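You operate a simulated robot arm through the tools that you are given. There is no shell and no other tool.

You run a simulated robot arm. Do the job below in one go: nothing can be reset, and whatever is moved stays where it is left.

JOB
Line the edge sensor up with the film's edge by the edge display.
Fine: guide to HAND and screw free first; within 4 mm; then screw tight and guide back to AUTO.

It is judged by the outcome, as a careful person would: the job done as asked, and still so three seconds after it is handed in. It fails if anything else is knocked over, pushed out of place, dropped, spilled or broken.

ROBOT AND FRAMES
A 7-joint arm with a three-finger gripper, fixed in place. Base frame: the origin is on the floor under the middle of its stand, x ahead of it, y to its left, z up. Readings come in mm, degrees, newtons and seconds.
It reaches about 977 mm from its shoulder. Its first joint turns from -166.0 to 166.0 degrees. Payload 2.69 kg.
The tool frame sits at the grasp point between the pads (the TCP): z along the fingers, y along the line on which they close. The tips reach 29 mm beyond it. The gripper opens to 120 mm; its body begins 78 mm behind the TCP.
Orientation is told as [roll, pitch, yaw] about the base's x, y, z axes, in that order, counted from this pose: with the fingers straight down and closing along the base's y, the tool's x points along the base's -x, its y along +y and its z along -z.

CONTROLS
- The arm moves only by the tool drive_tool. Its argument "motion" is a list of rows, each a list of 7 numbers: the turn, a rotation vector about the tool's x, y, z in degrees, then the shift along the tool's x, y, z in mm, then the gripper command, from -1 (fully open) to 1 (shut), values between in proportion. In form: [[rx, ry, rz, tx, ty, tz, fingers], ...]. A call has 1 to 20 rows; each row is the pose to reach, as a shift and turn from the pose commanded when the call began, along the tool's axes at that moment. Each row takes 0.2 s and may step no farther than 50 mm and 8.6 degrees from the row before; otherwise, or with a gripper value out of range, the whole call is refused. A pose out of reach is approached as far as the arm can. The call stops where the force on the tool passes 40 N (or 10 N more than at its start, if that is more) or the arm is blocked; 0.2 s more then pass. The fingers move at their own pace (about 136.2 mm/s each) and stop on an object; they squeeze with about 44 N. The grip force told is the motor's: it shows also when the fingers shut on nothing. Time passes only in rows, and 0.2 s behind the last, so rows that repeat a pose let the fingers close. It gives the time, the measured TCP pose, the force on the tool (base axes), the opening and the grip force at its end, in the units of the frame above (readings bear some noise), with the torque about the TCP (base axes, N m) and any sound that the robot's microphone picked up, and new pictures: "views" is both (left out), scene, wrist or none.
- Cameras (640 x 400 px; columns grow to the right, rows downward): "scene" is fixed at [216.9, -509.7, 1712.8]; the picture's right is [0.25, -0.97, 0.00], its down [-0.91, -0.24, -0.34] and it looks along [0.33, 0.09, -0.94] (base axes); focal length 256 px, centre (320, 200). "wrist" rides on the gripper at [63, 0, -104] in the tool frame; the picture's right is [0.00, 1.00, 0.00], its down [-0.83, 0.00, -0.56] and it looks along [-0.56, 0.00, 0.83] (tool axes); focal length 275 px, centre (320, 200). There is no depth. A picture from a camera that has moved, and an enlarged one, comes with that camera's place and axes in the base frame and with its lens. The place of the scene camera against the robot may be out by one fixed shift of up to 25 mm in any direction.
- move_column(by): moves the trunk up (or, below 0, down) by that many mm; the arm rides with it, the base frame stays. It gives what a move gives, with no picture.
- close_up(camera, box): a new picture of the part [left, top, right, bottom] of that camera's present view, enlarged. No time passes.
- close_job(): hands the job in; it is judged then, once.

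Nothing tells you positions but the pictures and the camera data. Unless the task says otherwise, let go and move clear before handing in.

The tools are called after "Call:" as name(argument=value, ...) on one line, values as JSON. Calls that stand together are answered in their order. drive_tool: Moves the arm, as the interface text tells. Its arguments: {"type":"object","properties":{"motion":{"type":"array"},"views":{"type":"string","enum":["both","scene","wrist","none"]}},"required":["motion"]} The other tools are called the same way: move_column (by) moves the trunk up or down; close_up (camera, box) takes an enlarged picture of a part of a camera's view; close_job () hands the job in.

At the start:

```text
time: 0.0
tcp_pos: [440.9, -267.3, 1357.3]
tool_rot: [0.0, 0.0, -0.1]
contact_force: [-0.5, 0.5, 0.5]
ft_torque: [-0.01, -0.04, 0.03]
gripper_width: 120.0
grasp_force: 0.0
trunk travel left (down, up): [-450.0, 136.0]
```

scene: 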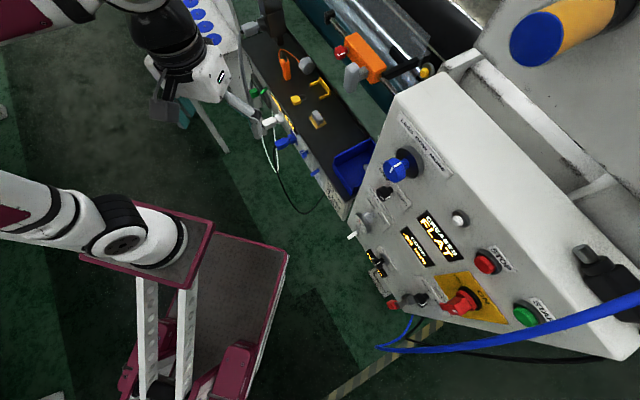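
wrist: 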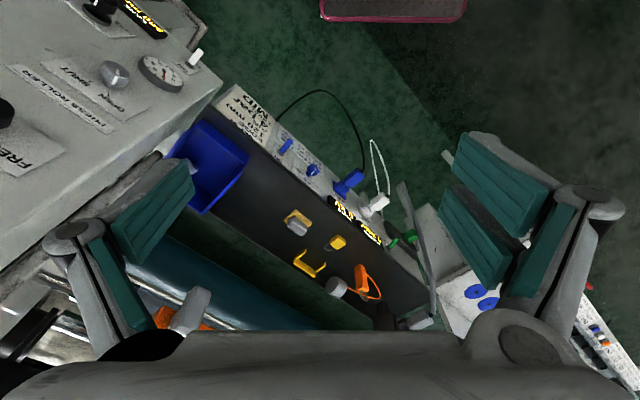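

I see a film-winding machine with a control cabinet, a tray/bench beside it and an orange sensor-like assembly near the film. I'll look closer before moving anything.

Call:
close_up(camera="scene", box=[300, 0, 460, 100])

Call:
close_up(camera="scene", box=[220, 20, 380, 120])

Call:
close_up(camera="scene", box=[340, 130, 500, 230])

Call:
close_up(camera="scene", box=[340, 220, 500, 320])

Call:
close_up(camera="scene", box=[220, 90, 380, 220])

Call:
close_up(camera="wrist", box=[200, 80, 420, 220])

Call:
close_up(camera="wrist", box=[0, 0, 240, 150])

```text
4.00 times, centred on (380, 50) of scene
camera zoom: at [216.9, -509.7, 1712.8], right [0.25, -0.97, 0.0], down [-0.91, -0.24, -0.34], along [0.33, 0.09, -0.94], focal length 1024 px, centre (80, 800)
```

zoom: 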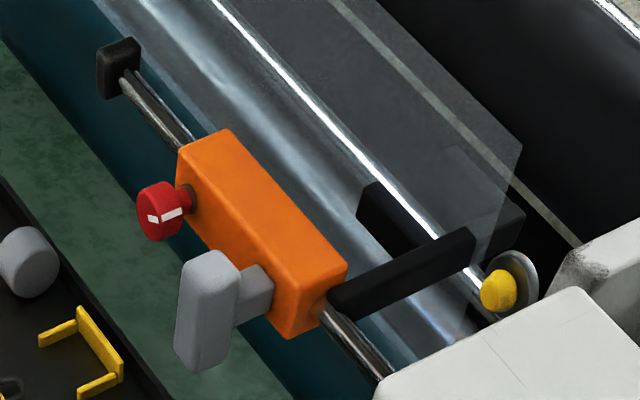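

```text
4.00 times, centred on (300, 70) of scene
camera zoom: at [216.9, -509.7, 1712.8], right [0.25, -0.97, 0.0], down [-0.91, -0.24, -0.34], along [0.33, 0.09, -0.94], focal length 1024 px, centre (400, 720)
```

zoom: 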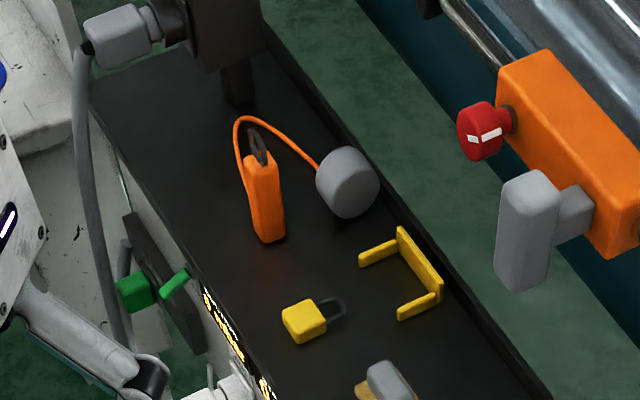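

```text
4.00 times, centred on (420, 180) of scene
camera zoom: at [216.9, -509.7, 1712.8], right [0.25, -0.97, 0.0], down [-0.91, -0.24, -0.34], along [0.33, 0.09, -0.94], focal length 1024 px, centre (-80, 280)
```

zoom: 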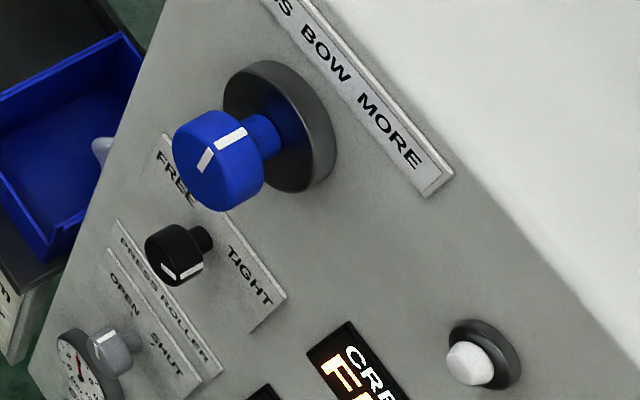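

```text
4.00 times, centred on (420, 270) of scene
camera zoom: at [216.9, -509.7, 1712.8], right [0.25, -0.97, 0.0], down [-0.91, -0.24, -0.34], along [0.33, 0.09, -0.94], focal length 1024 px, centre (-80, -80)
```

zoom: 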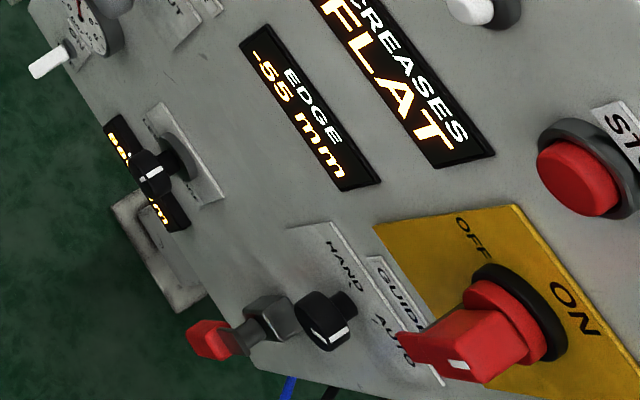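

```text
3.08 times, centred on (300, 155) of scene
camera zoom: at [216.9, -509.7, 1712.8], right [0.25, -0.97, 0.0], down [-0.91, -0.24, -0.34], along [0.33, 0.09, -0.94], focal length 787 px, centre (382, 338)
```

zoom: 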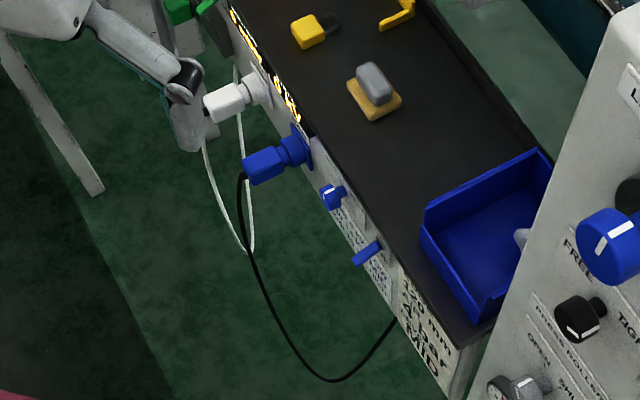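

```text
2.86 times, centred on (310, 150) of wrist
camera zoom: at [379.9, -267.6, 1462.0], right [0.0, 1.0, 0.0], down [0.83, 0.0, 0.56], along [0.56, 0.0, -0.83], focal length 786 px, centre (349, 343)
```

zoom: 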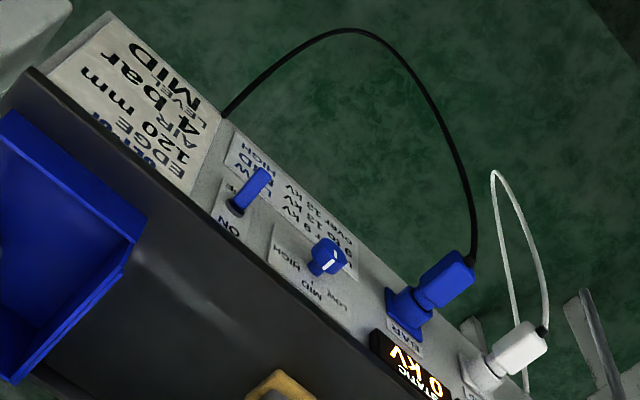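

```text
2.67 times, centred on (120, 75) of wrist
camera zoom: at [379.9, -267.6, 1462.0], right [0.0, 1.0, 0.0], down [0.83, 0.0, 0.56], along [0.56, 0.0, -0.83], focal length 734 px, centre (853, 533)
```

zoom: 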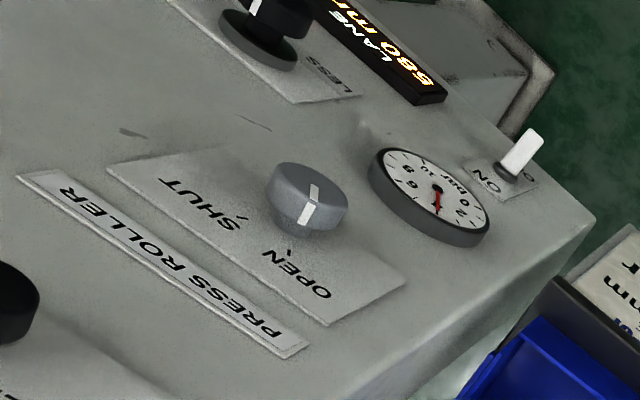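

The edge display on the cabinet reads -55 mm. The orange block on the rod by the film looks like the sensor, with a red screw and a grey handle. The GUIDE knob (HAND/AUTO) is low on the panel. I'll move the hand back and to the right, high above everything, to get a better look.

Call:
drive_tool(motion=[[0, 0, 0, 35, -45, 0, -1], [0, 0, 0, 70, -90, 0, -1], [0, 0, 0, 105, -135, 0, -1], [0, 0, 0, 140, -180, 0, -1], [0, 0, 0, 140, -180, 0, -1]], views="both")

```text
refused: row 1 steps farther than a row can; nothing moved
```

The step was just over the limit, so I'll retry with smaller rows.

Call:
drive_tool(motion=[[0, 0, 0, 28, -36, 0, -1], [0, 0, 0, 56, -72, 0, -1], [0, 0, 0, 84, -108, 0, -1], [0, 0, 0, 112, -144, 0, -1], [0, 0, 0, 140, -180, 0, -1], [0, 0, 0, 140, -180, 0, -1]], views="both")

```text
time: 1.4
tcp_pos: [301.0, -447.0, 1355.9]
tool_rot: [-0.1, 0.1, 0.0]
contact_force: [-0.5, 0.2, 0.7]
ft_torque: [-0.02, 0.01, -0.01]
gripper_width: 119.9
grasp_force: 0.0
trunk travel left (down, up): [-450.0, 136.0]
camera wrist: at [239.6, -448.0, 1461.1], right [0.0, 1.0, 0.0], down [0.83, 0.0, 0.56], along [0.56, 0.0, -0.83], focal length 275 px, centre (320, 200)
```

scene: 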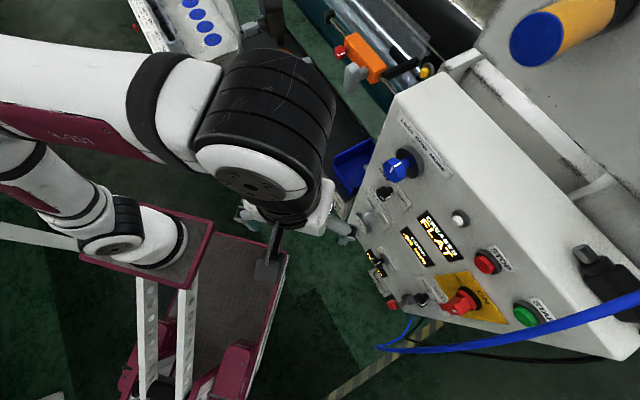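
wrist: 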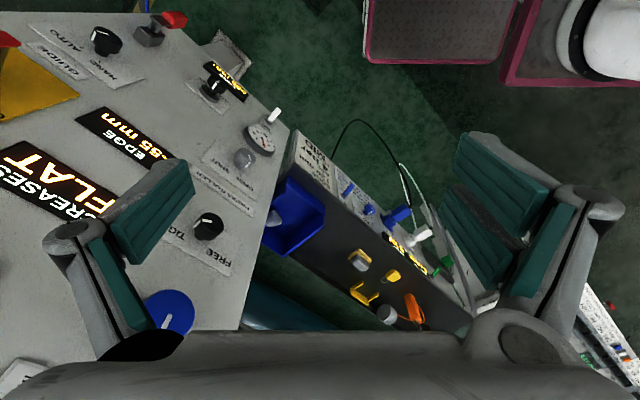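

Call:
close_up(camera="wrist", box=[60, 0, 300, 150])

Call:
close_up(camera="wrist", box=[140, 140, 300, 280])

Call:
close_up(camera="wrist", box=[0, 0, 180, 112])

Call:
close_up(camera="wrist", box=[260, 120, 420, 240])

Call:
close_up(camera="scene", box=[340, 120, 560, 330])

```text
2.67 times, centred on (180, 75) of wrist
camera zoom: at [239.6, -448.0, 1461.1], right [0.0, 1.0, 0.0], down [0.83, 0.0, 0.56], along [0.56, 0.0, -0.83], focal length 734 px, centre (693, 533)
```

zoom: 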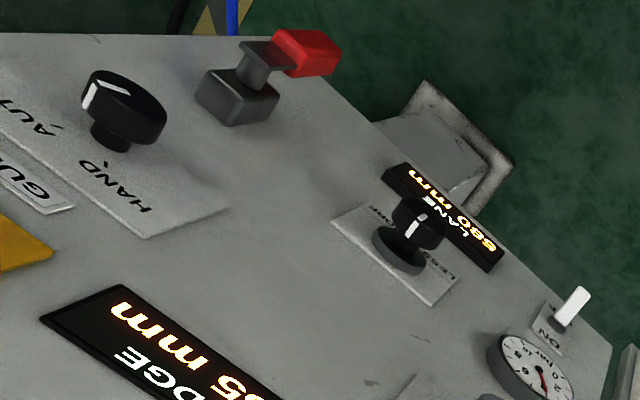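

```text
2.86 times, centred on (220, 210) of wrist
camera zoom: at [239.6, -448.0, 1461.1], right [0.0, 1.0, 0.0], down [0.83, 0.0, 0.56], along [0.56, 0.0, -0.83], focal length 786 px, centre (606, 171)
```

zoom: 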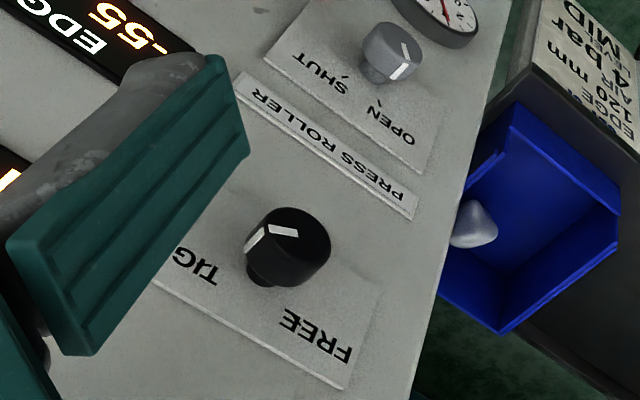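

```text
3.56 times, centred on (90, 56) of wrist
camera zoom: at [239.6, -448.0, 1461.1], right [0.0, 1.0, 0.0], down [0.83, 0.0, 0.56], along [0.56, 0.0, -0.83], focal length 979 px, centre (1138, 712)
```

zoom: 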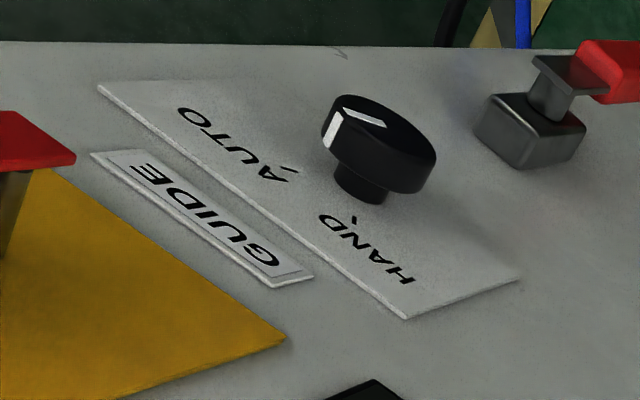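

```text
3.33 times, centred on (340, 180) of wrist
camera zoom: at [239.6, -448.0, 1461.1], right [0.0, 1.0, 0.0], down [0.83, 0.0, 0.56], along [0.56, 0.0, -0.83], focal length 918 px, centre (253, 267)
```

zoom: 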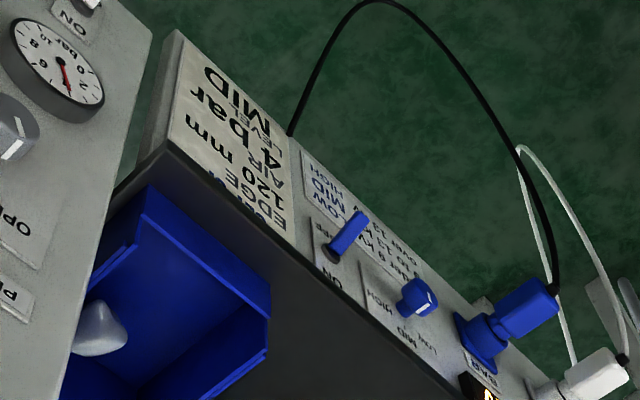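

```text
1.90 times, centred on (450, 225) of scene
camera zoom: at [216.9, -509.7, 1712.8], right [0.25, -0.97, 0.0], down [-0.91, -0.24, -0.34], along [0.33, 0.09, -0.94], focal length 487 px, centre (72, 152)
```

zoom: 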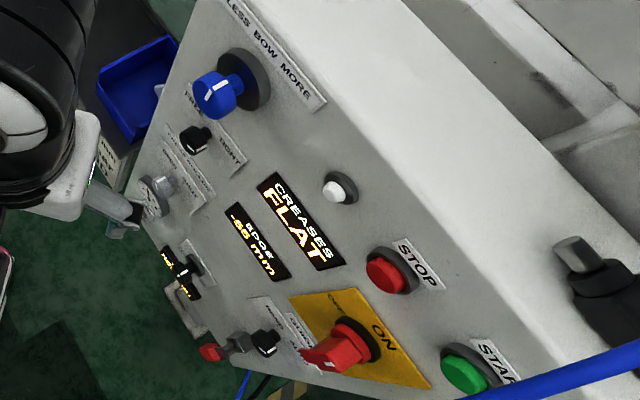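

The GUIDE knob points at AUTO, and I also see FREE/TIGHT, PRESS ROLLER and BOW knobs on a nearly vertical panel facing about 45° from base x. I'll turn the hand to face the panel for a better view of its layout and of the sensor.

Call:
drive_tool(motion=[[2.2, -5.3, 5.3, 5, -5, 0, -1], [4.4, -10.65, 10.65, 10, -10, 0, -1], [6.6, -16.0, 16.0, 15, -15, 0, -1], [8.8, -21.3, 21.3, 20, -20, 0, -1], [11.0, -26.6, 26.6, 25, -25, 0, -1], [13.2, -31.95, 31.95, 30, -30, 0, -1], [15.4, -37.3, 37.3, 35, -35, 0, -1], [17.65, -42.6, 42.6, 42, -42, 0, -1], [17.65, -42.6, 42.6, 42, -42, 0, -1]], views="both")

```text
time: 3.4
tcp_pos: [260.5, -487.4, 1357.5]
tool_rot: [0.0, -45.0, -45.1]
contact_force: [-0.8, -0.4, 0.2]
ft_torque: [-0.01, 0.0, -0.01]
gripper_width: 120.0
grasp_force: 0.0
trunk travel left (down, up): [-450.0, 136.0]
camera wrist: at [176.8, -405.5, 1386.7], right [0.71, 0.71, 0.0], down [0.14, -0.13, 0.98], along [0.69, -0.69, -0.19], focal length 275 px, centre (320, 200)
```

scene: 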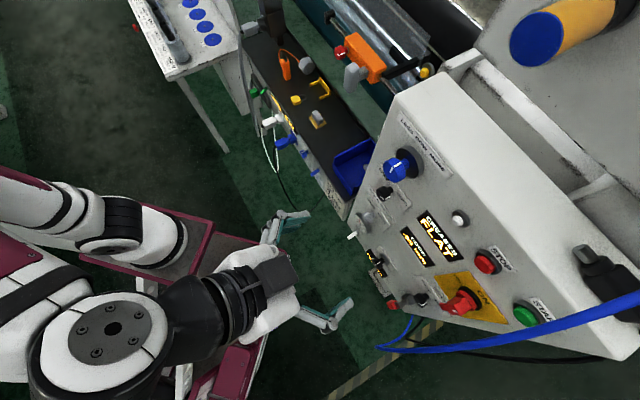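
wrist: 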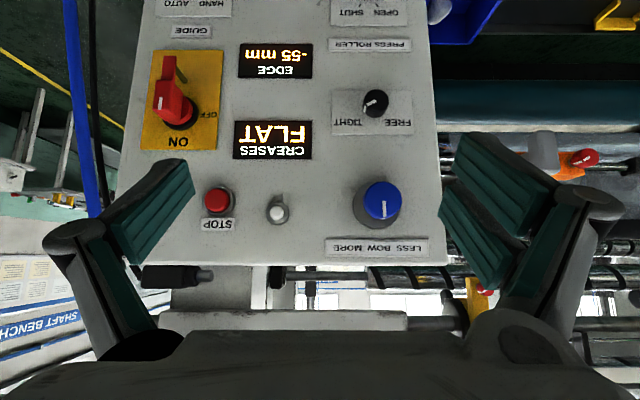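

Now I have a clear, upside-down view of the panel: EDGE -55 mm, CREASES FLAT, and the FREE/TIGHT knob. The red screw shows at the right edge of the picture, so I'll zoom in on these.

Call:
close_up(camera="wrist", box=[540, 120, 640, 200])

Call:
close_up(camera="wrist", box=[320, 70, 440, 145])

Call:
close_up(camera="wrist", box=[140, 0, 420, 170])

```text
5.00 times, centred on (590, 160) of wrist
camera zoom: at [176.8, -405.5, 1386.7], right [0.71, 0.71, 0.0], down [0.14, -0.13, 0.98], along [0.69, -0.69, -0.19], focal length 1376 px, centre (-1030, 400)
```

zoom: 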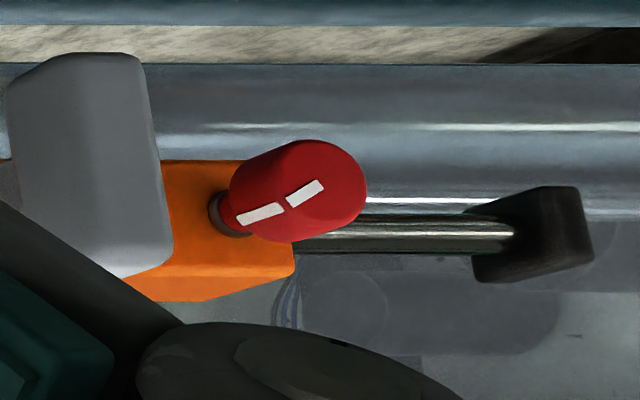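

```text
5.33 times, centred on (380, 108) of wrist
camera zoom: at [176.8, -405.5, 1386.7], right [0.71, 0.71, 0.0], down [0.14, -0.13, 0.98], along [0.69, -0.69, -0.19], focal length 1468 px, centre (0, 693)
```

zoom: 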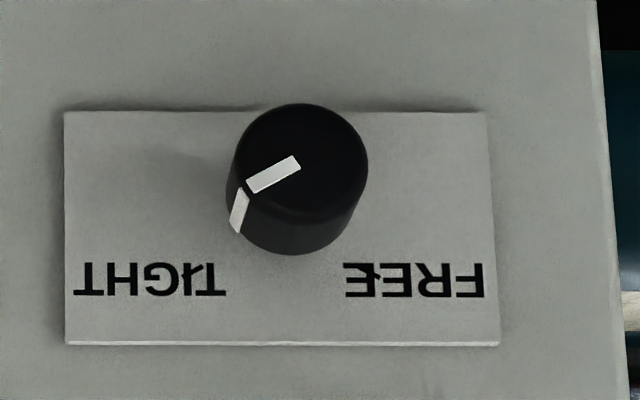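

```text
2.29 times, centred on (280, 85) of wrist
camera zoom: at [176.8, -405.5, 1386.7], right [0.71, 0.71, 0.0], down [0.14, -0.13, 0.98], along [0.69, -0.69, -0.19], focal length 629 px, centre (411, 463)
```

zoom: 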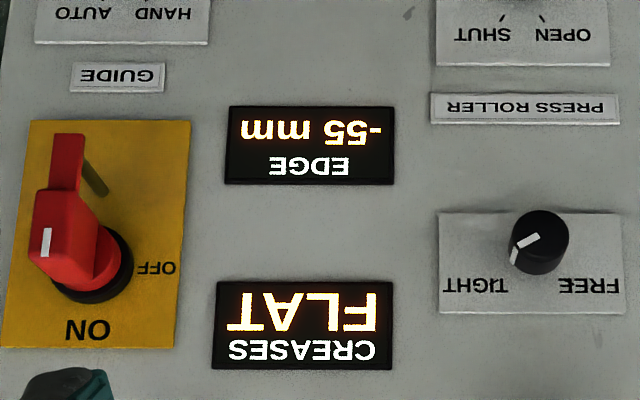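

FREE/TIGHT on the panel sits under the BOW knob and is probably the bow lock, while the sensor carries its own red screw. I'll drop down in front of the panel to view its lower part, where the GUIDE knob is.

Call:
drive_tool(motion=[[0, 0, 0, 40, 0, 25, -1], [0, 0, 0, 80, 0, 50, -1], [0, 0, 0, 120, 0, 75, -1], [0, 0, 0, 160, 0, 100, -1], [0, 0, 0, 160, 0, 100, -1]], views="both")

```text
time: 4.6
tcp_pos: [231.2, -458.7, 1173.0]
tool_rot: [0.0, -45.0, -44.9]
contact_force: [0.7, 0.5, 0.3]
ft_torque: [-0.02, 0.0, 0.0]
gripper_width: 120.1
grasp_force: 0.0
trunk travel left (down, up): [-450.0, 136.0]
camera wrist: at [148.0, -375.6, 1202.9], right [0.71, 0.71, 0.0], down [0.14, -0.14, 0.98], along [0.69, -0.69, -0.19], focal length 275 px, centre (320, 200)
```

scene: 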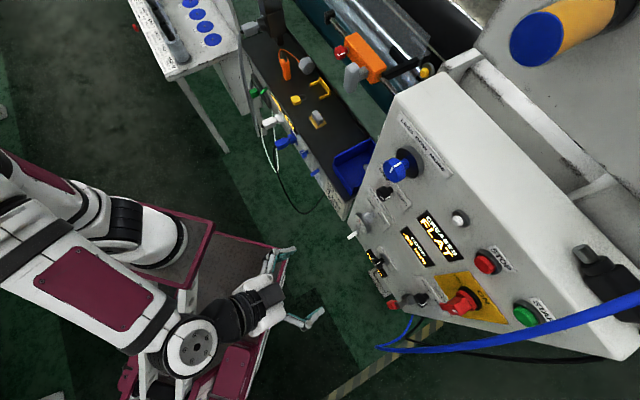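
wrist: 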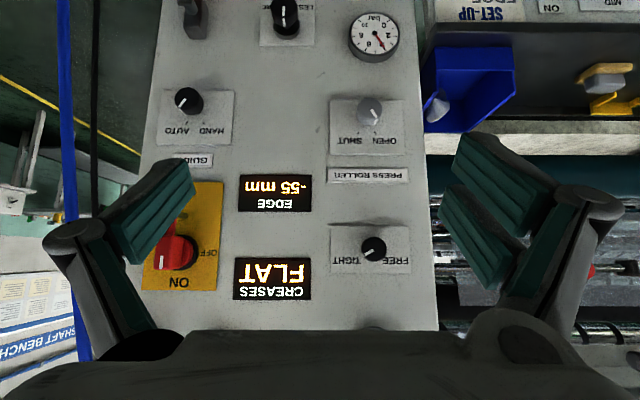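

Call:
close_up(camera="wrist", box=[140, 70, 260, 170])

Call:
close_up(camera="wrist", box=[230, 160, 430, 300])

Call:
close_up(camera="wrist", box=[140, 0, 440, 160])

Call:
close_up(camera="wrist", box=[420, 0, 640, 130])

```text
4.00 times, centred on (200, 120) of wrist
camera zoom: at [148.0, -375.6, 1202.9], right [0.71, 0.71, 0.0], down [0.14, -0.14, 0.98], along [0.69, -0.69, -0.19], focal length 1101 px, centre (800, 520)
```

zoom: 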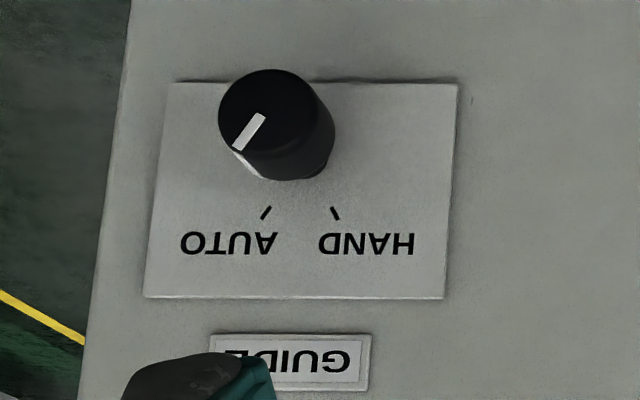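

```text
2.86 times, centred on (330, 230) of wrist
camera zoom: at [148.0, -375.6, 1202.9], right [0.71, 0.71, 0.0], down [0.14, -0.14, 0.98], along [0.69, -0.69, -0.19], focal length 786 px, centre (291, 114)
```

zoom: 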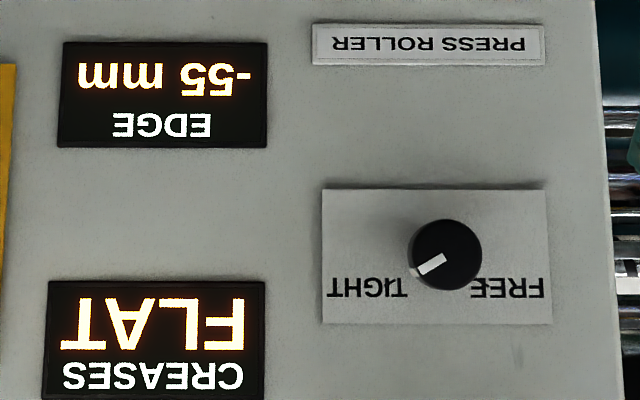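

```text
2.13 times, centred on (290, 80) of wrist
camera zoom: at [148.0, -375.6, 1202.9], right [0.71, 0.71, 0.0], down [0.14, -0.14, 0.98], along [0.69, -0.69, -0.19], focal length 587 px, centre (384, 456)
```

zoom: 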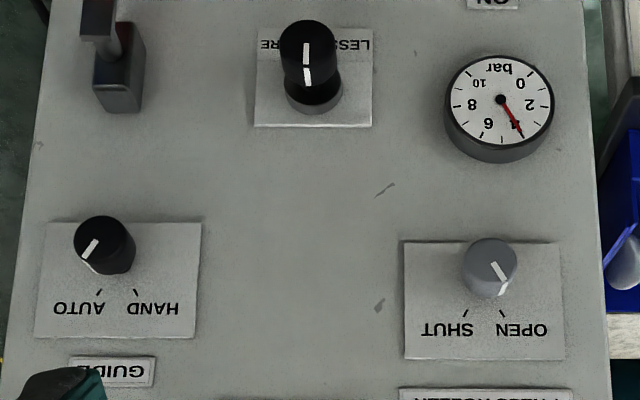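

```text
2.91 times, centred on (530, 65) of wrist
camera zoom: at [148.0, -375.6, 1202.9], right [0.71, 0.71, 0.0], down [0.14, -0.14, 0.98], along [0.69, -0.69, -0.19], focal length 801 px, centre (-291, 593)
```

zoom: 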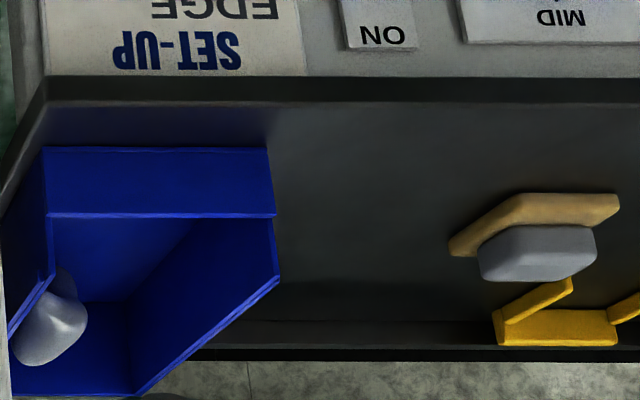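

Call:
close_up(camera="wrist", box=[400, 120, 640, 400])

Call:
close_up(camera="wrist", box=[20, 140, 240, 400])

Call:
close_up(camera="scene", box=[150, 220, 350, 345])

```text
1.43 times, centred on (520, 260) of wrist
camera zoom: at [148.0, -375.6, 1202.9], right [0.71, 0.71, 0.0], down [0.14, -0.14, 0.98], along [0.69, -0.69, -0.19], focal length 393 px, centre (34, 114)
```

zoom: 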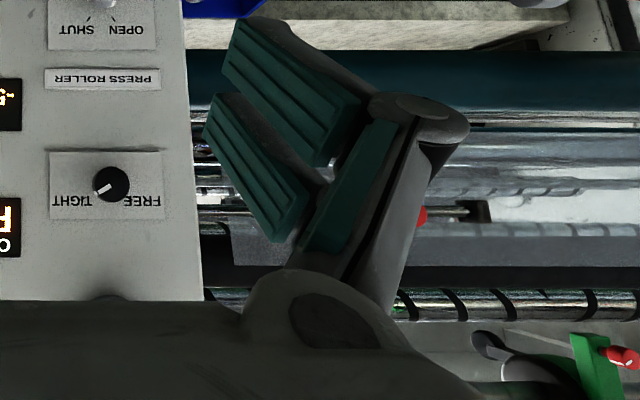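

```text
1.54 times, centred on (130, 270) of wrist
camera zoom: at [148.0, -375.6, 1202.9], right [0.71, 0.71, 0.0], down [0.14, -0.14, 0.98], along [0.69, -0.69, -0.19], focal length 424 px, centre (612, 92)
```

zoom: 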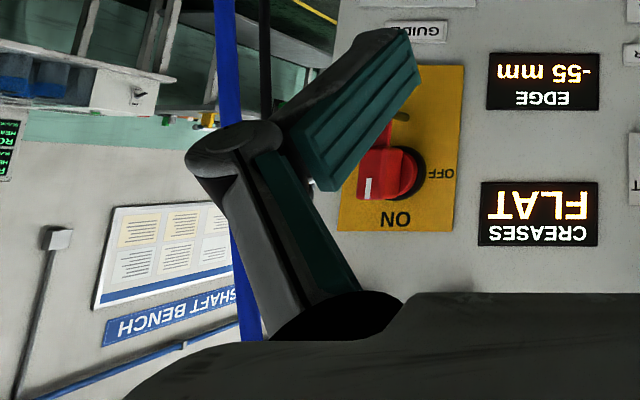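

```text
3.20 times, centred on (250, 282) of scene
camera zoom: at [216.9, -509.7, 1712.8], right [0.25, -0.97, 0.0], down [-0.91, -0.24, -0.34], along [0.33, 0.09, -0.94], focal length 819 px, centre (544, -64)
```

zoom: 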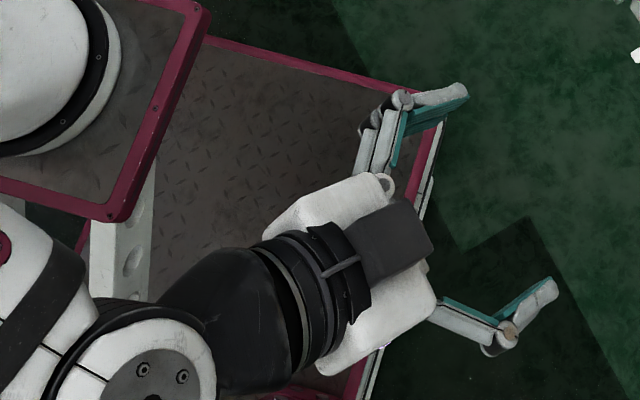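

The panel is vertical and faces the direction [0.707, -0.707, 0]. The GUIDE knob is at about x 267, y -767, z 982, pointing at AUTO, and HAND is about 60° counter-clockwise. I'll bring the hand level in front of that knob, partly closed.

Call:
drive_tool(motion=[[0, -6.4, 0, 8, -27, 30, -0.17], [0, -12.8, 0, 16, -54, 61, -0.17], [0, -19.3, 0, 24, -82, 92, -0.17], [0, -25.7, 0, 32, -109, 122, -0.17], [0, -32.1, 0, 40, -136, 153, -0.17], [0, -38.6, 0, 48, -164, 184, -0.17], [0, -45, 0, 56, -191, 214, -0.17], [0, -45, 0, 56, -191, 214, -0.17]], views="both")

```text
time: 6.4
tcp_pos: [172.6, -674.0, 982.0]
tool_rot: [-169.4, -89.9, 124.4]
contact_force: [0.3, 0.4, 1.0]
ft_torque: [0.03, 0.01, -0.02]
gripper_width: 70.0
grasp_force: 0.0
trunk travel left (down, up): [-450.0, 136.0]
camera wrist: at [99.4, -600.7, 919.6], right [0.71, 0.71, 0.0], down [-0.39, 0.4, 0.83], along [0.59, -0.59, 0.56], focal length 275 px, centre (320, 200)
```

scene: 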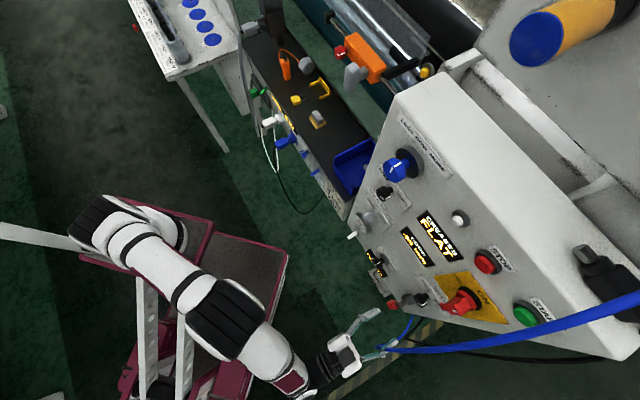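
wrist: 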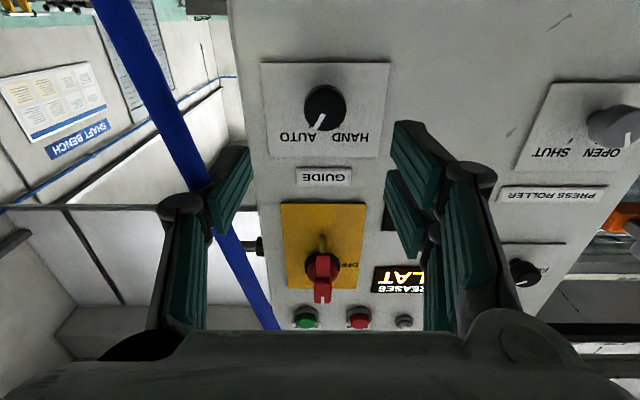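

The hand is level in front of the GUIDE knob, and a blue hose hangs just left of the left finger, so I'll narrow the opening. First I'll zoom in to refine the knob position and check that clearance.

Call:
close_up(camera="wrist", box=[250, 50, 410, 190])

Call:
close_up(camera="wrist", box=[80, 100, 300, 340])

Call:
close_up(camera="scene", box=[300, 270, 460, 380])

```text
2.86 times, centred on (330, 120) of wrist
camera zoom: at [99.4, -600.7, 919.6], right [0.71, 0.71, 0.0], down [-0.39, 0.4, 0.83], along [0.59, -0.59, 0.56], focal length 786 px, centre (291, 429)
```

zoom: 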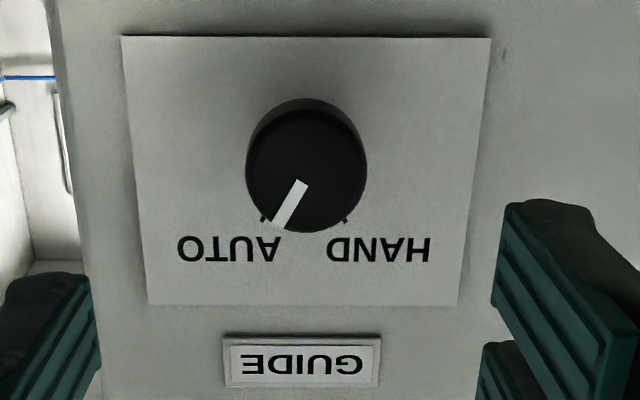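

```text
1.67 times, centred on (190, 220) of wrist
camera zoom: at [99.4, -600.7, 919.6], right [0.71, 0.71, 0.0], down [-0.39, 0.4, 0.83], along [0.59, -0.59, 0.56], focal length 459 px, centre (537, 167)
```

zoom: 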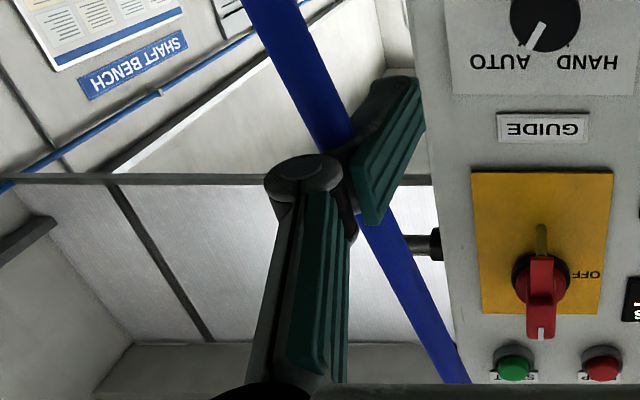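

```text
3.64 times, centred on (380, 325) of scene
camera zoom: at [216.9, -509.7, 1712.8], right [0.25, -0.97, 0.0], down [-0.91, -0.24, -0.34], along [0.33, 0.09, -0.94], focal length 930 px, centre (102, -254)
```

zoom: 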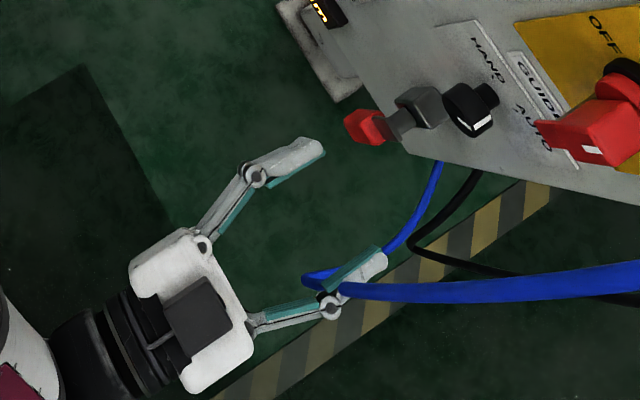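

The hose hangs only about 55 mm from the knob's axis, so a straight approach would brush it with the palm. I'll back off, roll the hand so the fingers close almost vertically, and tilt it about 20° to come in from the side away from the hose.

Call:
drive_tool(motion=[[0, 0, 0, -10, 25, -30, 0], [1.31, 2.27, -7.42, -26, 50, -60, 0], [2.62, 4.53, -14.84, -28, 50, -60, 0], [3.93, 6.8, -22.26, -28, 50, -60, 0], [5.24, 9.07, -29.69, -29, 50, -60, 0], [6.54, 11.33, -37.1, -29, 50, -60, 0], [7.85, 13.6, -44.5, -30, 50, -60, 0], [9.16, 15.86, -51.95, -30, 50, -60, 0], [10.47, 18.13, -59.37, -30, 50, -60, 0], [10.47, 18.13, -59.37, -30, 50, -60, 0]], views="both")

```text
time: 8.6
tcp_pos: [161.7, -601.4, 1038.3]
tool_rot: [-77.6, -28.5, 21.8]
contact_force: [0.5, -0.4, 0.3]
ft_torque: [-0.01, 0.0, 0.06]
gripper_width: 60.2
grasp_force: 0.0
out of reach, approached as far as the arm can: row 9, 10
trunk travel left (down, up): [-450.0, 136.0]
camera wrist: at [63.3, -531.6, 1028.8], right [0.35, 0.37, -0.86], down [0.42, 0.76, 0.5], along [0.84, -0.54, 0.11], focal length 275 px, centre (320, 200)
```

scene: 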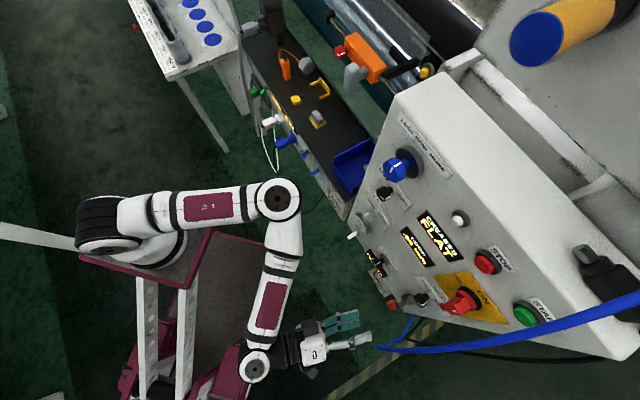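
wrist: 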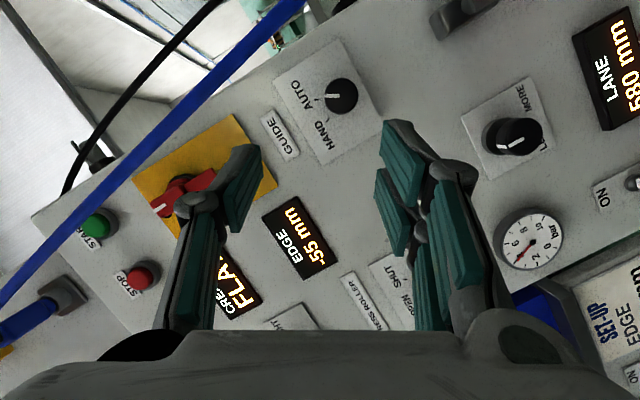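

The arm reached the orientation but ended about 26 mm off in position, so some joint is near its limit. I'll move toward the panel with this orientation and see whether it becomes reachable there.

Call:
drive_tool(motion=[[0, 0, 0, -10, 0, 27, 0], [0, 0, 0, -19.5, 0.4, 53, 0], [0, 0, 0, -19.5, 0.4, 53, 0]], views="both")

```text
time: 9.4
tcp_pos: [200.6, -642.2, 1044.8]
tool_rot: [-78.2, -28.2, 22.1]
contact_force: [0.5, -0.5, 0.3]
ft_torque: [-0.01, 0.01, -0.01]
gripper_width: 59.9
grasp_force: 0.2
out of reach, approached as far as the arm can: row 1, 2, 3
trunk travel left (down, up): [-450.0, 136.0]
camera wrist: at [101.2, -573.4, 1034.7], right [0.35, 0.36, -0.86], down [0.43, 0.76, 0.49], along [0.83, -0.54, 0.11], focal length 275 px, centre (320, 200)
```

scene: 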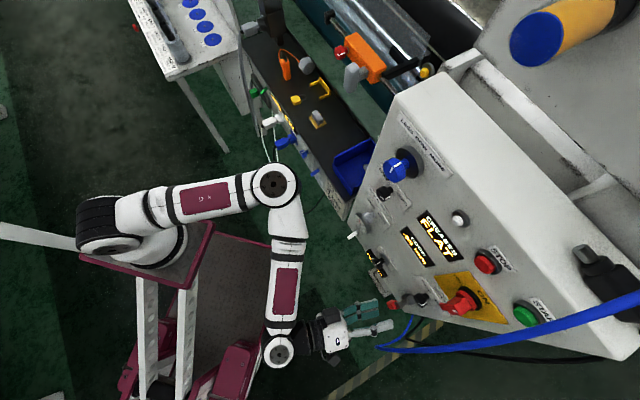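
wrist: 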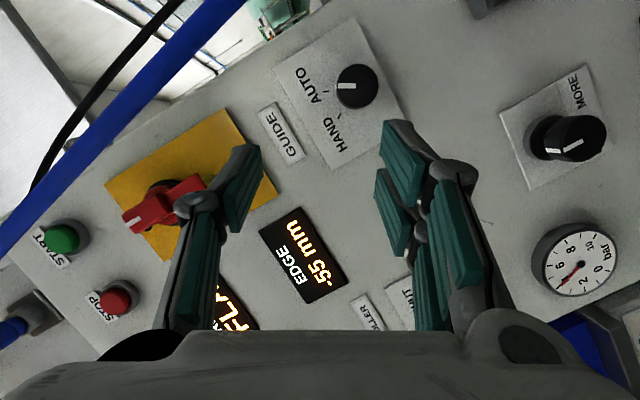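

The arm is about 33 mm too high and cannot go lower in this orientation. Lowering the trunk should fix that, and the view is clear below.

Call:
move_column(by=-80)

```text
time: 10.6
tcp_pos: [199.6, -641.3, 965.2]
tool_rot: [-78.8, -28.0, 22.3]
contact_force: [0.1, 0.1, -0.1]
ft_torque: [0.01, -0.03, -0.02]
gripper_width: 59.7
grasp_force: 0.1
trunk travel left (down, up): [-370.0, 216.0]
```

Call:
drive_tool(motion=[[0, 0, 0, 0, 0, 0, 0], [0, 0, 0, 0, 0, 0, 0]], views="wrist")

```text
time: 11.2
tcp_pos: [200.6, -641.6, 965.1]
tool_rot: [-78.9, -28.1, 22.3]
contact_force: [0.0, -0.5, 0.2]
ft_torque: [0.02, -0.01, -0.01]
gripper_width: 60.0
grasp_force: 0.1
trunk travel left (down, up): [-370.0, 216.0]
camera wrist: at [101.2, -572.4, 954.5], right [0.35, 0.35, -0.87], down [0.43, 0.76, 0.48], along [0.83, -0.54, 0.12], focal length 275 px, centre (320, 200)
```

wrist: 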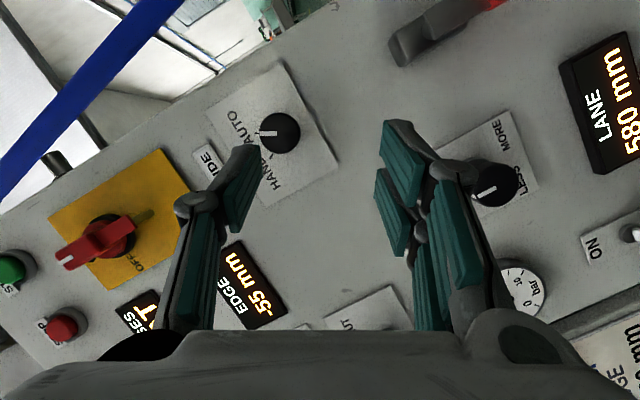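

The commanded pose was reset to the actual one, and the knob checks out at v ≈ -351, z ≈ 986 in panel coordinates. I'll align to the pre-grasp line, keeping clear of the hose.

Call:
drive_tool(motion=[[0, 0, 0, -14, -18, -5, 0], [0, 0, 0, -28, -37, -10, 0], [0, 0, 0, -28, -37, -10, 0]], views="both")

```text
time: 12.0
tcp_pos: [205.4, -637.6, 1011.4]
tool_rot: [-78.7, -27.9, 22.2]
contact_force: [0.2, 1.0, 0.6]
ft_torque: [0.0, 0.0, -0.01]
gripper_width: 59.8
grasp_force: 0.0
trunk travel left (down, up): [-370.0, 216.0]
camera wrist: at [106.9, -567.6, 1001.4], right [0.35, 0.35, -0.87], down [0.43, 0.76, 0.48], along [0.83, -0.54, 0.12], focal length 275 px, centre (320, 200)
```

scene: 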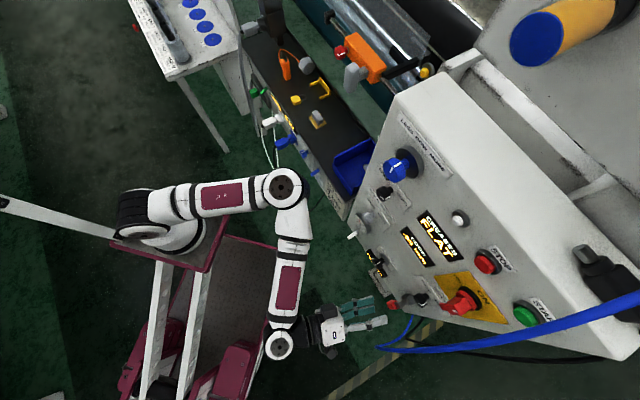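
wrist: 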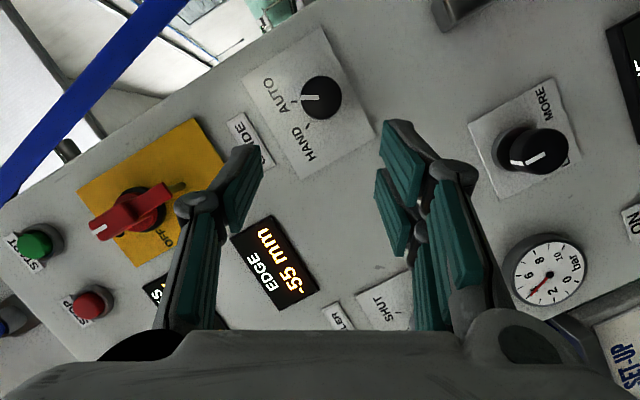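

Reachable now. Before gripping, I'll rehearse the 60° turn here in free space to make sure the arm can finish it.

Call:
drive_tool(motion=[[2.6, 0, -7.0, 3, 6, 1, 0], [5.2, 0, -14.0, 6, 12, 2, 0], [7.8, 0, -21.1, 9, 17, 3, 0], [10.4, 0, -28.1, 12, 23, 4.5, 0], [12.9, 0, -35.1, 15, 29, 6, 0], [15.5, 0, -42.1, 18, 35, 7, 0], [18.1, 0, -49.2, 21, 40, 8, 0], [20.7, 0, -56.2, 24.6, 46, 9, 0], [20.7, 0, -56.2, 24.6, 46, 9, 0]], views="both")

```text
time: 14.0
tcp_pos: [363.1, -608.9, 1232.0]
tool_rot: [-86.2, 22.1, 19.7]
contact_force: [0.6, 0.2, -0.2]
ft_torque: [0.02, 0.0, -0.02]
gripper_width: 60.1
grasp_force: 0.0
out of reach, approached as far as the arm can: row 1, 2, 3, 4, 5, 6, 7, 8, 9
trunk travel left (down, up): [-370.0, 216.0]
camera wrist: at [276.4, -530.7, 1261.8], right [-0.38, -0.07, -0.92], down [0.55, 0.79, -0.28], along [0.74, -0.61, -0.26], focal length 275 px, centre (320, 200)
```

scene: 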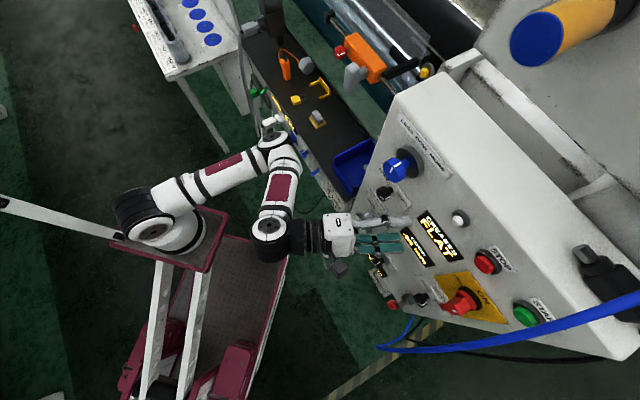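
wrist: 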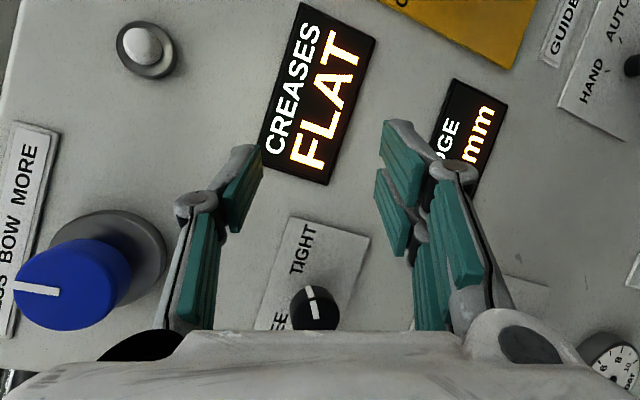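

Rolling further that way is beyond a joint limit, and the arm swung off to a different place, though nothing was touched. The opposite roll should be mid-range. I'll reset the commanded pose with a small trunk move, then back straight away from the panel.

Call:
move_column(by=-10)

```text
time: 14.6
tcp_pos: [366.7, -609.7, 1219.1]
tool_rot: [-86.0, 21.8, 19.6]
contact_force: [0.6, -0.8, 0.4]
ft_torque: [0.01, 0.02, -0.02]
gripper_width: 60.1
grasp_force: 0.1
trunk travel left (down, up): [-360.0, 226.0]
```

Call:
drive_tool(motion=[[0, 0, 0, 15, 8, -33, 0], [0, 0, 8, 25, 14, -56, 0], [0, 0, 16, 35, 20, -79, 0], [0, 0, 24, 45, 25, -101, 0], [0, 0, 32, 50, 28, -113, 0], [0, 0, 40, 55, 31, -124, 0], [0, 0, 48, 59, 33, -133, 0], [0, 0, 56, 59, 33, -133, 0], [0, 0, 56, 59, 33, -133, 0]], views="both")

```text
time: 16.6
tcp_pos: [262.9, -504.9, 1218.9]
tool_rot: [-85.5, -34.2, 15.6]
contact_force: [-0.8, 0.0, 0.5]
ft_torque: [0.03, -0.01, 0.01]
gripper_width: 60.2
grasp_force: 0.2
trunk travel left (down, up): [-360.0, 226.0]
camera wrist: at [179.7, -419.9, 1190.9], right [0.51, 0.22, -0.83], down [0.49, 0.71, 0.5], along [0.7, -0.66, 0.26], focal length 275 px, centre (320, 200)
```

scene: 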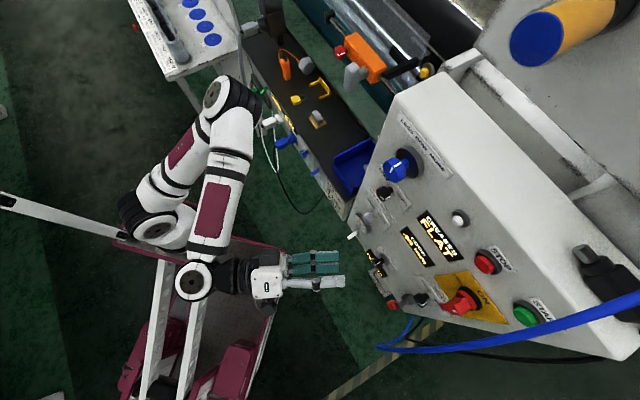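
wrist: 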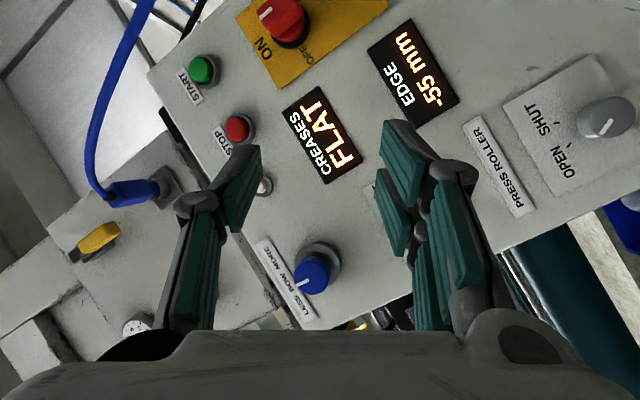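

The hose is plugged into the cabinet top and hangs past the panel's right side. Now I'll roll the hand the other way in free space, in two halves.

Call:
drive_tool(motion=[[0, 0, 8, 0, 0, 0, 0], [0, 0, 16, 0, 0, 0, 0], [0, 0, 24, 0, 0, 0, 0], [0, 0, 32, 0, 0, 0, 0], [0, 0, 40, 0, 0, 0, 0], [0, 0, 48, 0, 0, 0, 0], [0, 0, 56, 0, 0, 0, 0], [0, 0, 64, 0, 0, 0, 0], [0, 0, 72, 0, 0, 0, 0], [0, 0, 80, 0, 0, 0, 0], [0, 0, 86, 0, 0, 0, 0], [0, 0, 86, 0, 0, 0, 0]], views="scene")

```text
time: 19.1
tcp_pos: [261.5, -504.7, 1219.5]
tool_rot: [82.6, -59.6, -155.6]
contact_force: [-0.1, -0.4, -0.2]
ft_torque: [0.0, -0.01, -0.02]
gripper_width: 60.0
grasp_force: 0.1
trunk travel left (down, up): [-360.0, 226.0]
```

scene: 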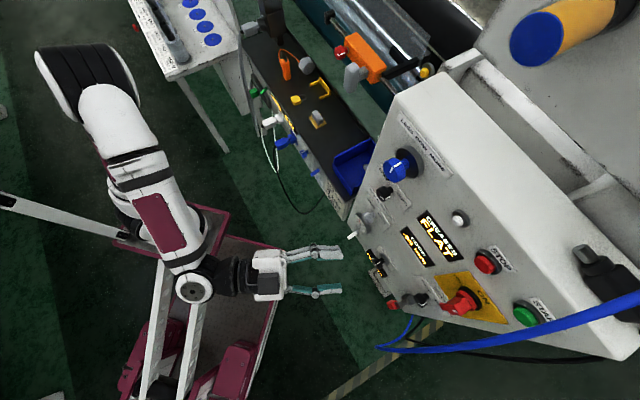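

Call:
drive_tool(motion=[[0, 0, 8, 0, 0, 0, 0], [0, 0, 16, 0, 0, 0, 0], [0, 0, 24, 0, 0, 0, 0], [0, 0, 32, 0, 0, 0, 0], [0, 0, 40, 0, 0, 0, 0], [0, 0, 48, 0, 0, 0, 0], [0, 0, 56, 0, 0, 0, 0], [0, 0, 64, 0, 0, 0, 0], [0, 0, 72, 0, 0, 0, 0], [0, 0, 80, 0, 0, 0, 0], [0, 0, 86, 0, 0, 0, 0], [0, 0, 86, 0, 0, 0, 0]], views="both")

```text
time: 21.8
tcp_pos: [261.6, -503.9, 1219.3]
tool_rot: [85.9, 26.0, -163.7]
contact_force: [-0.1, -0.1, 0.0]
ft_torque: [0.01, 0.0, -0.02]
gripper_width: 59.9
grasp_force: 0.0
trunk travel left (down, up): [-360.0, 226.0]
camera wrist: at [284.6, -389.8, 1253.5], right [-0.4, -0.19, 0.9], down [-0.89, 0.32, -0.33], along [-0.22, -0.93, -0.3], focal length 275 px, centre (320, 200)
```

scene: 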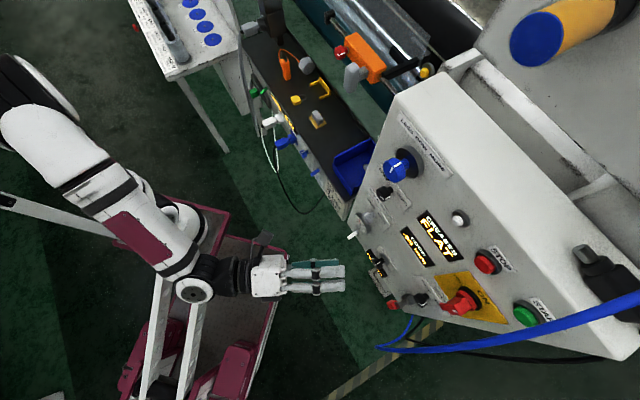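
wrist: 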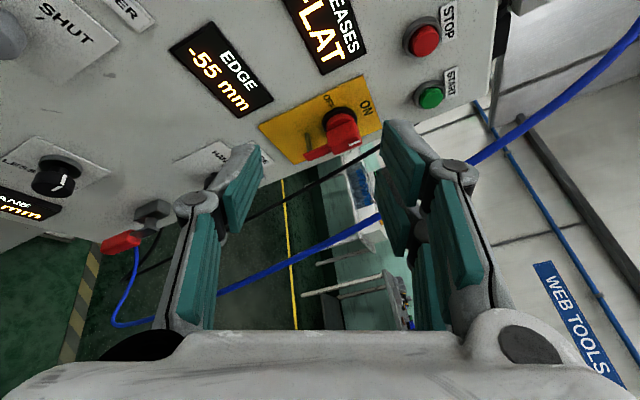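

The roll went through cleanly. Now I'll move to the pre-grasp point about 130 mm out from the GUIDE knob, in two short calls.

Call:
drive_tool(motion=[[1.6, 0.9, 0.2, -25, -20, 17, 0], [3.3, 1.8, 0.4, -50, -40, 34, 0], [4.9, 2.6, 0.6, -75, -60, 52, 0], [4.9, 2.6, 0.6, -75, -60, 52, 0]], views="none")

Call:
drive_tool(motion=[[0, 0, 0, 0, 0, 0, 0]], views="both")

```text
time: 22.8
tcp_pos: [236.7, -559.7, 1128.4]
tool_rot: [82.2, 26.9, -160.8]
contact_force: [0.2, 0.6, 0.2]
ft_torque: [0.0, -0.06, 0.01]
gripper_width: 59.9
grasp_force: 0.0
trunk travel left (down, up): [-360.0, 226.0]
```

```text
time: 23.1
tcp_pos: [237.2, -559.9, 1128.0]
tool_rot: [82.2, 26.9, -160.9]
contact_force: [-0.4, 0.2, -0.4]
ft_torque: [0.01, -0.01, -0.02]
gripper_width: 60.1
grasp_force: 0.0
trunk travel left (down, up): [-360.0, 226.0]
camera wrist: at [251.1, -447.0, 1169.7], right [-0.38, -0.27, 0.89], down [-0.91, 0.27, -0.31], along [-0.15, -0.92, -0.35], focal length 275 px, centre (320, 200)
```

scene: 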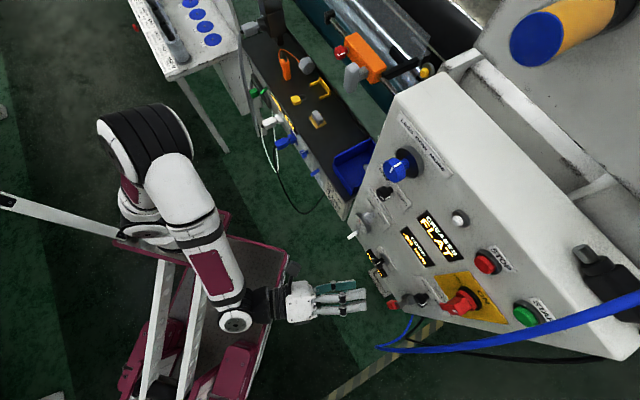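
wrist: 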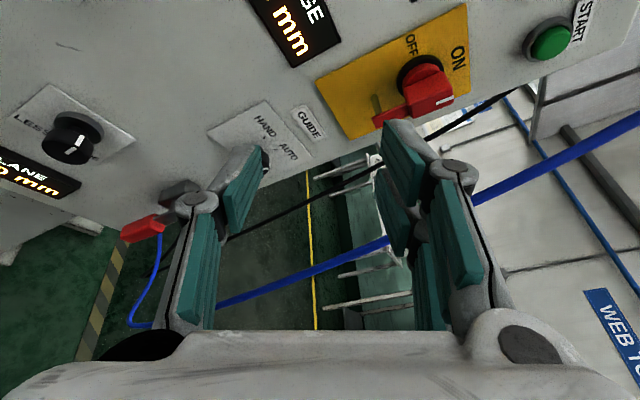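

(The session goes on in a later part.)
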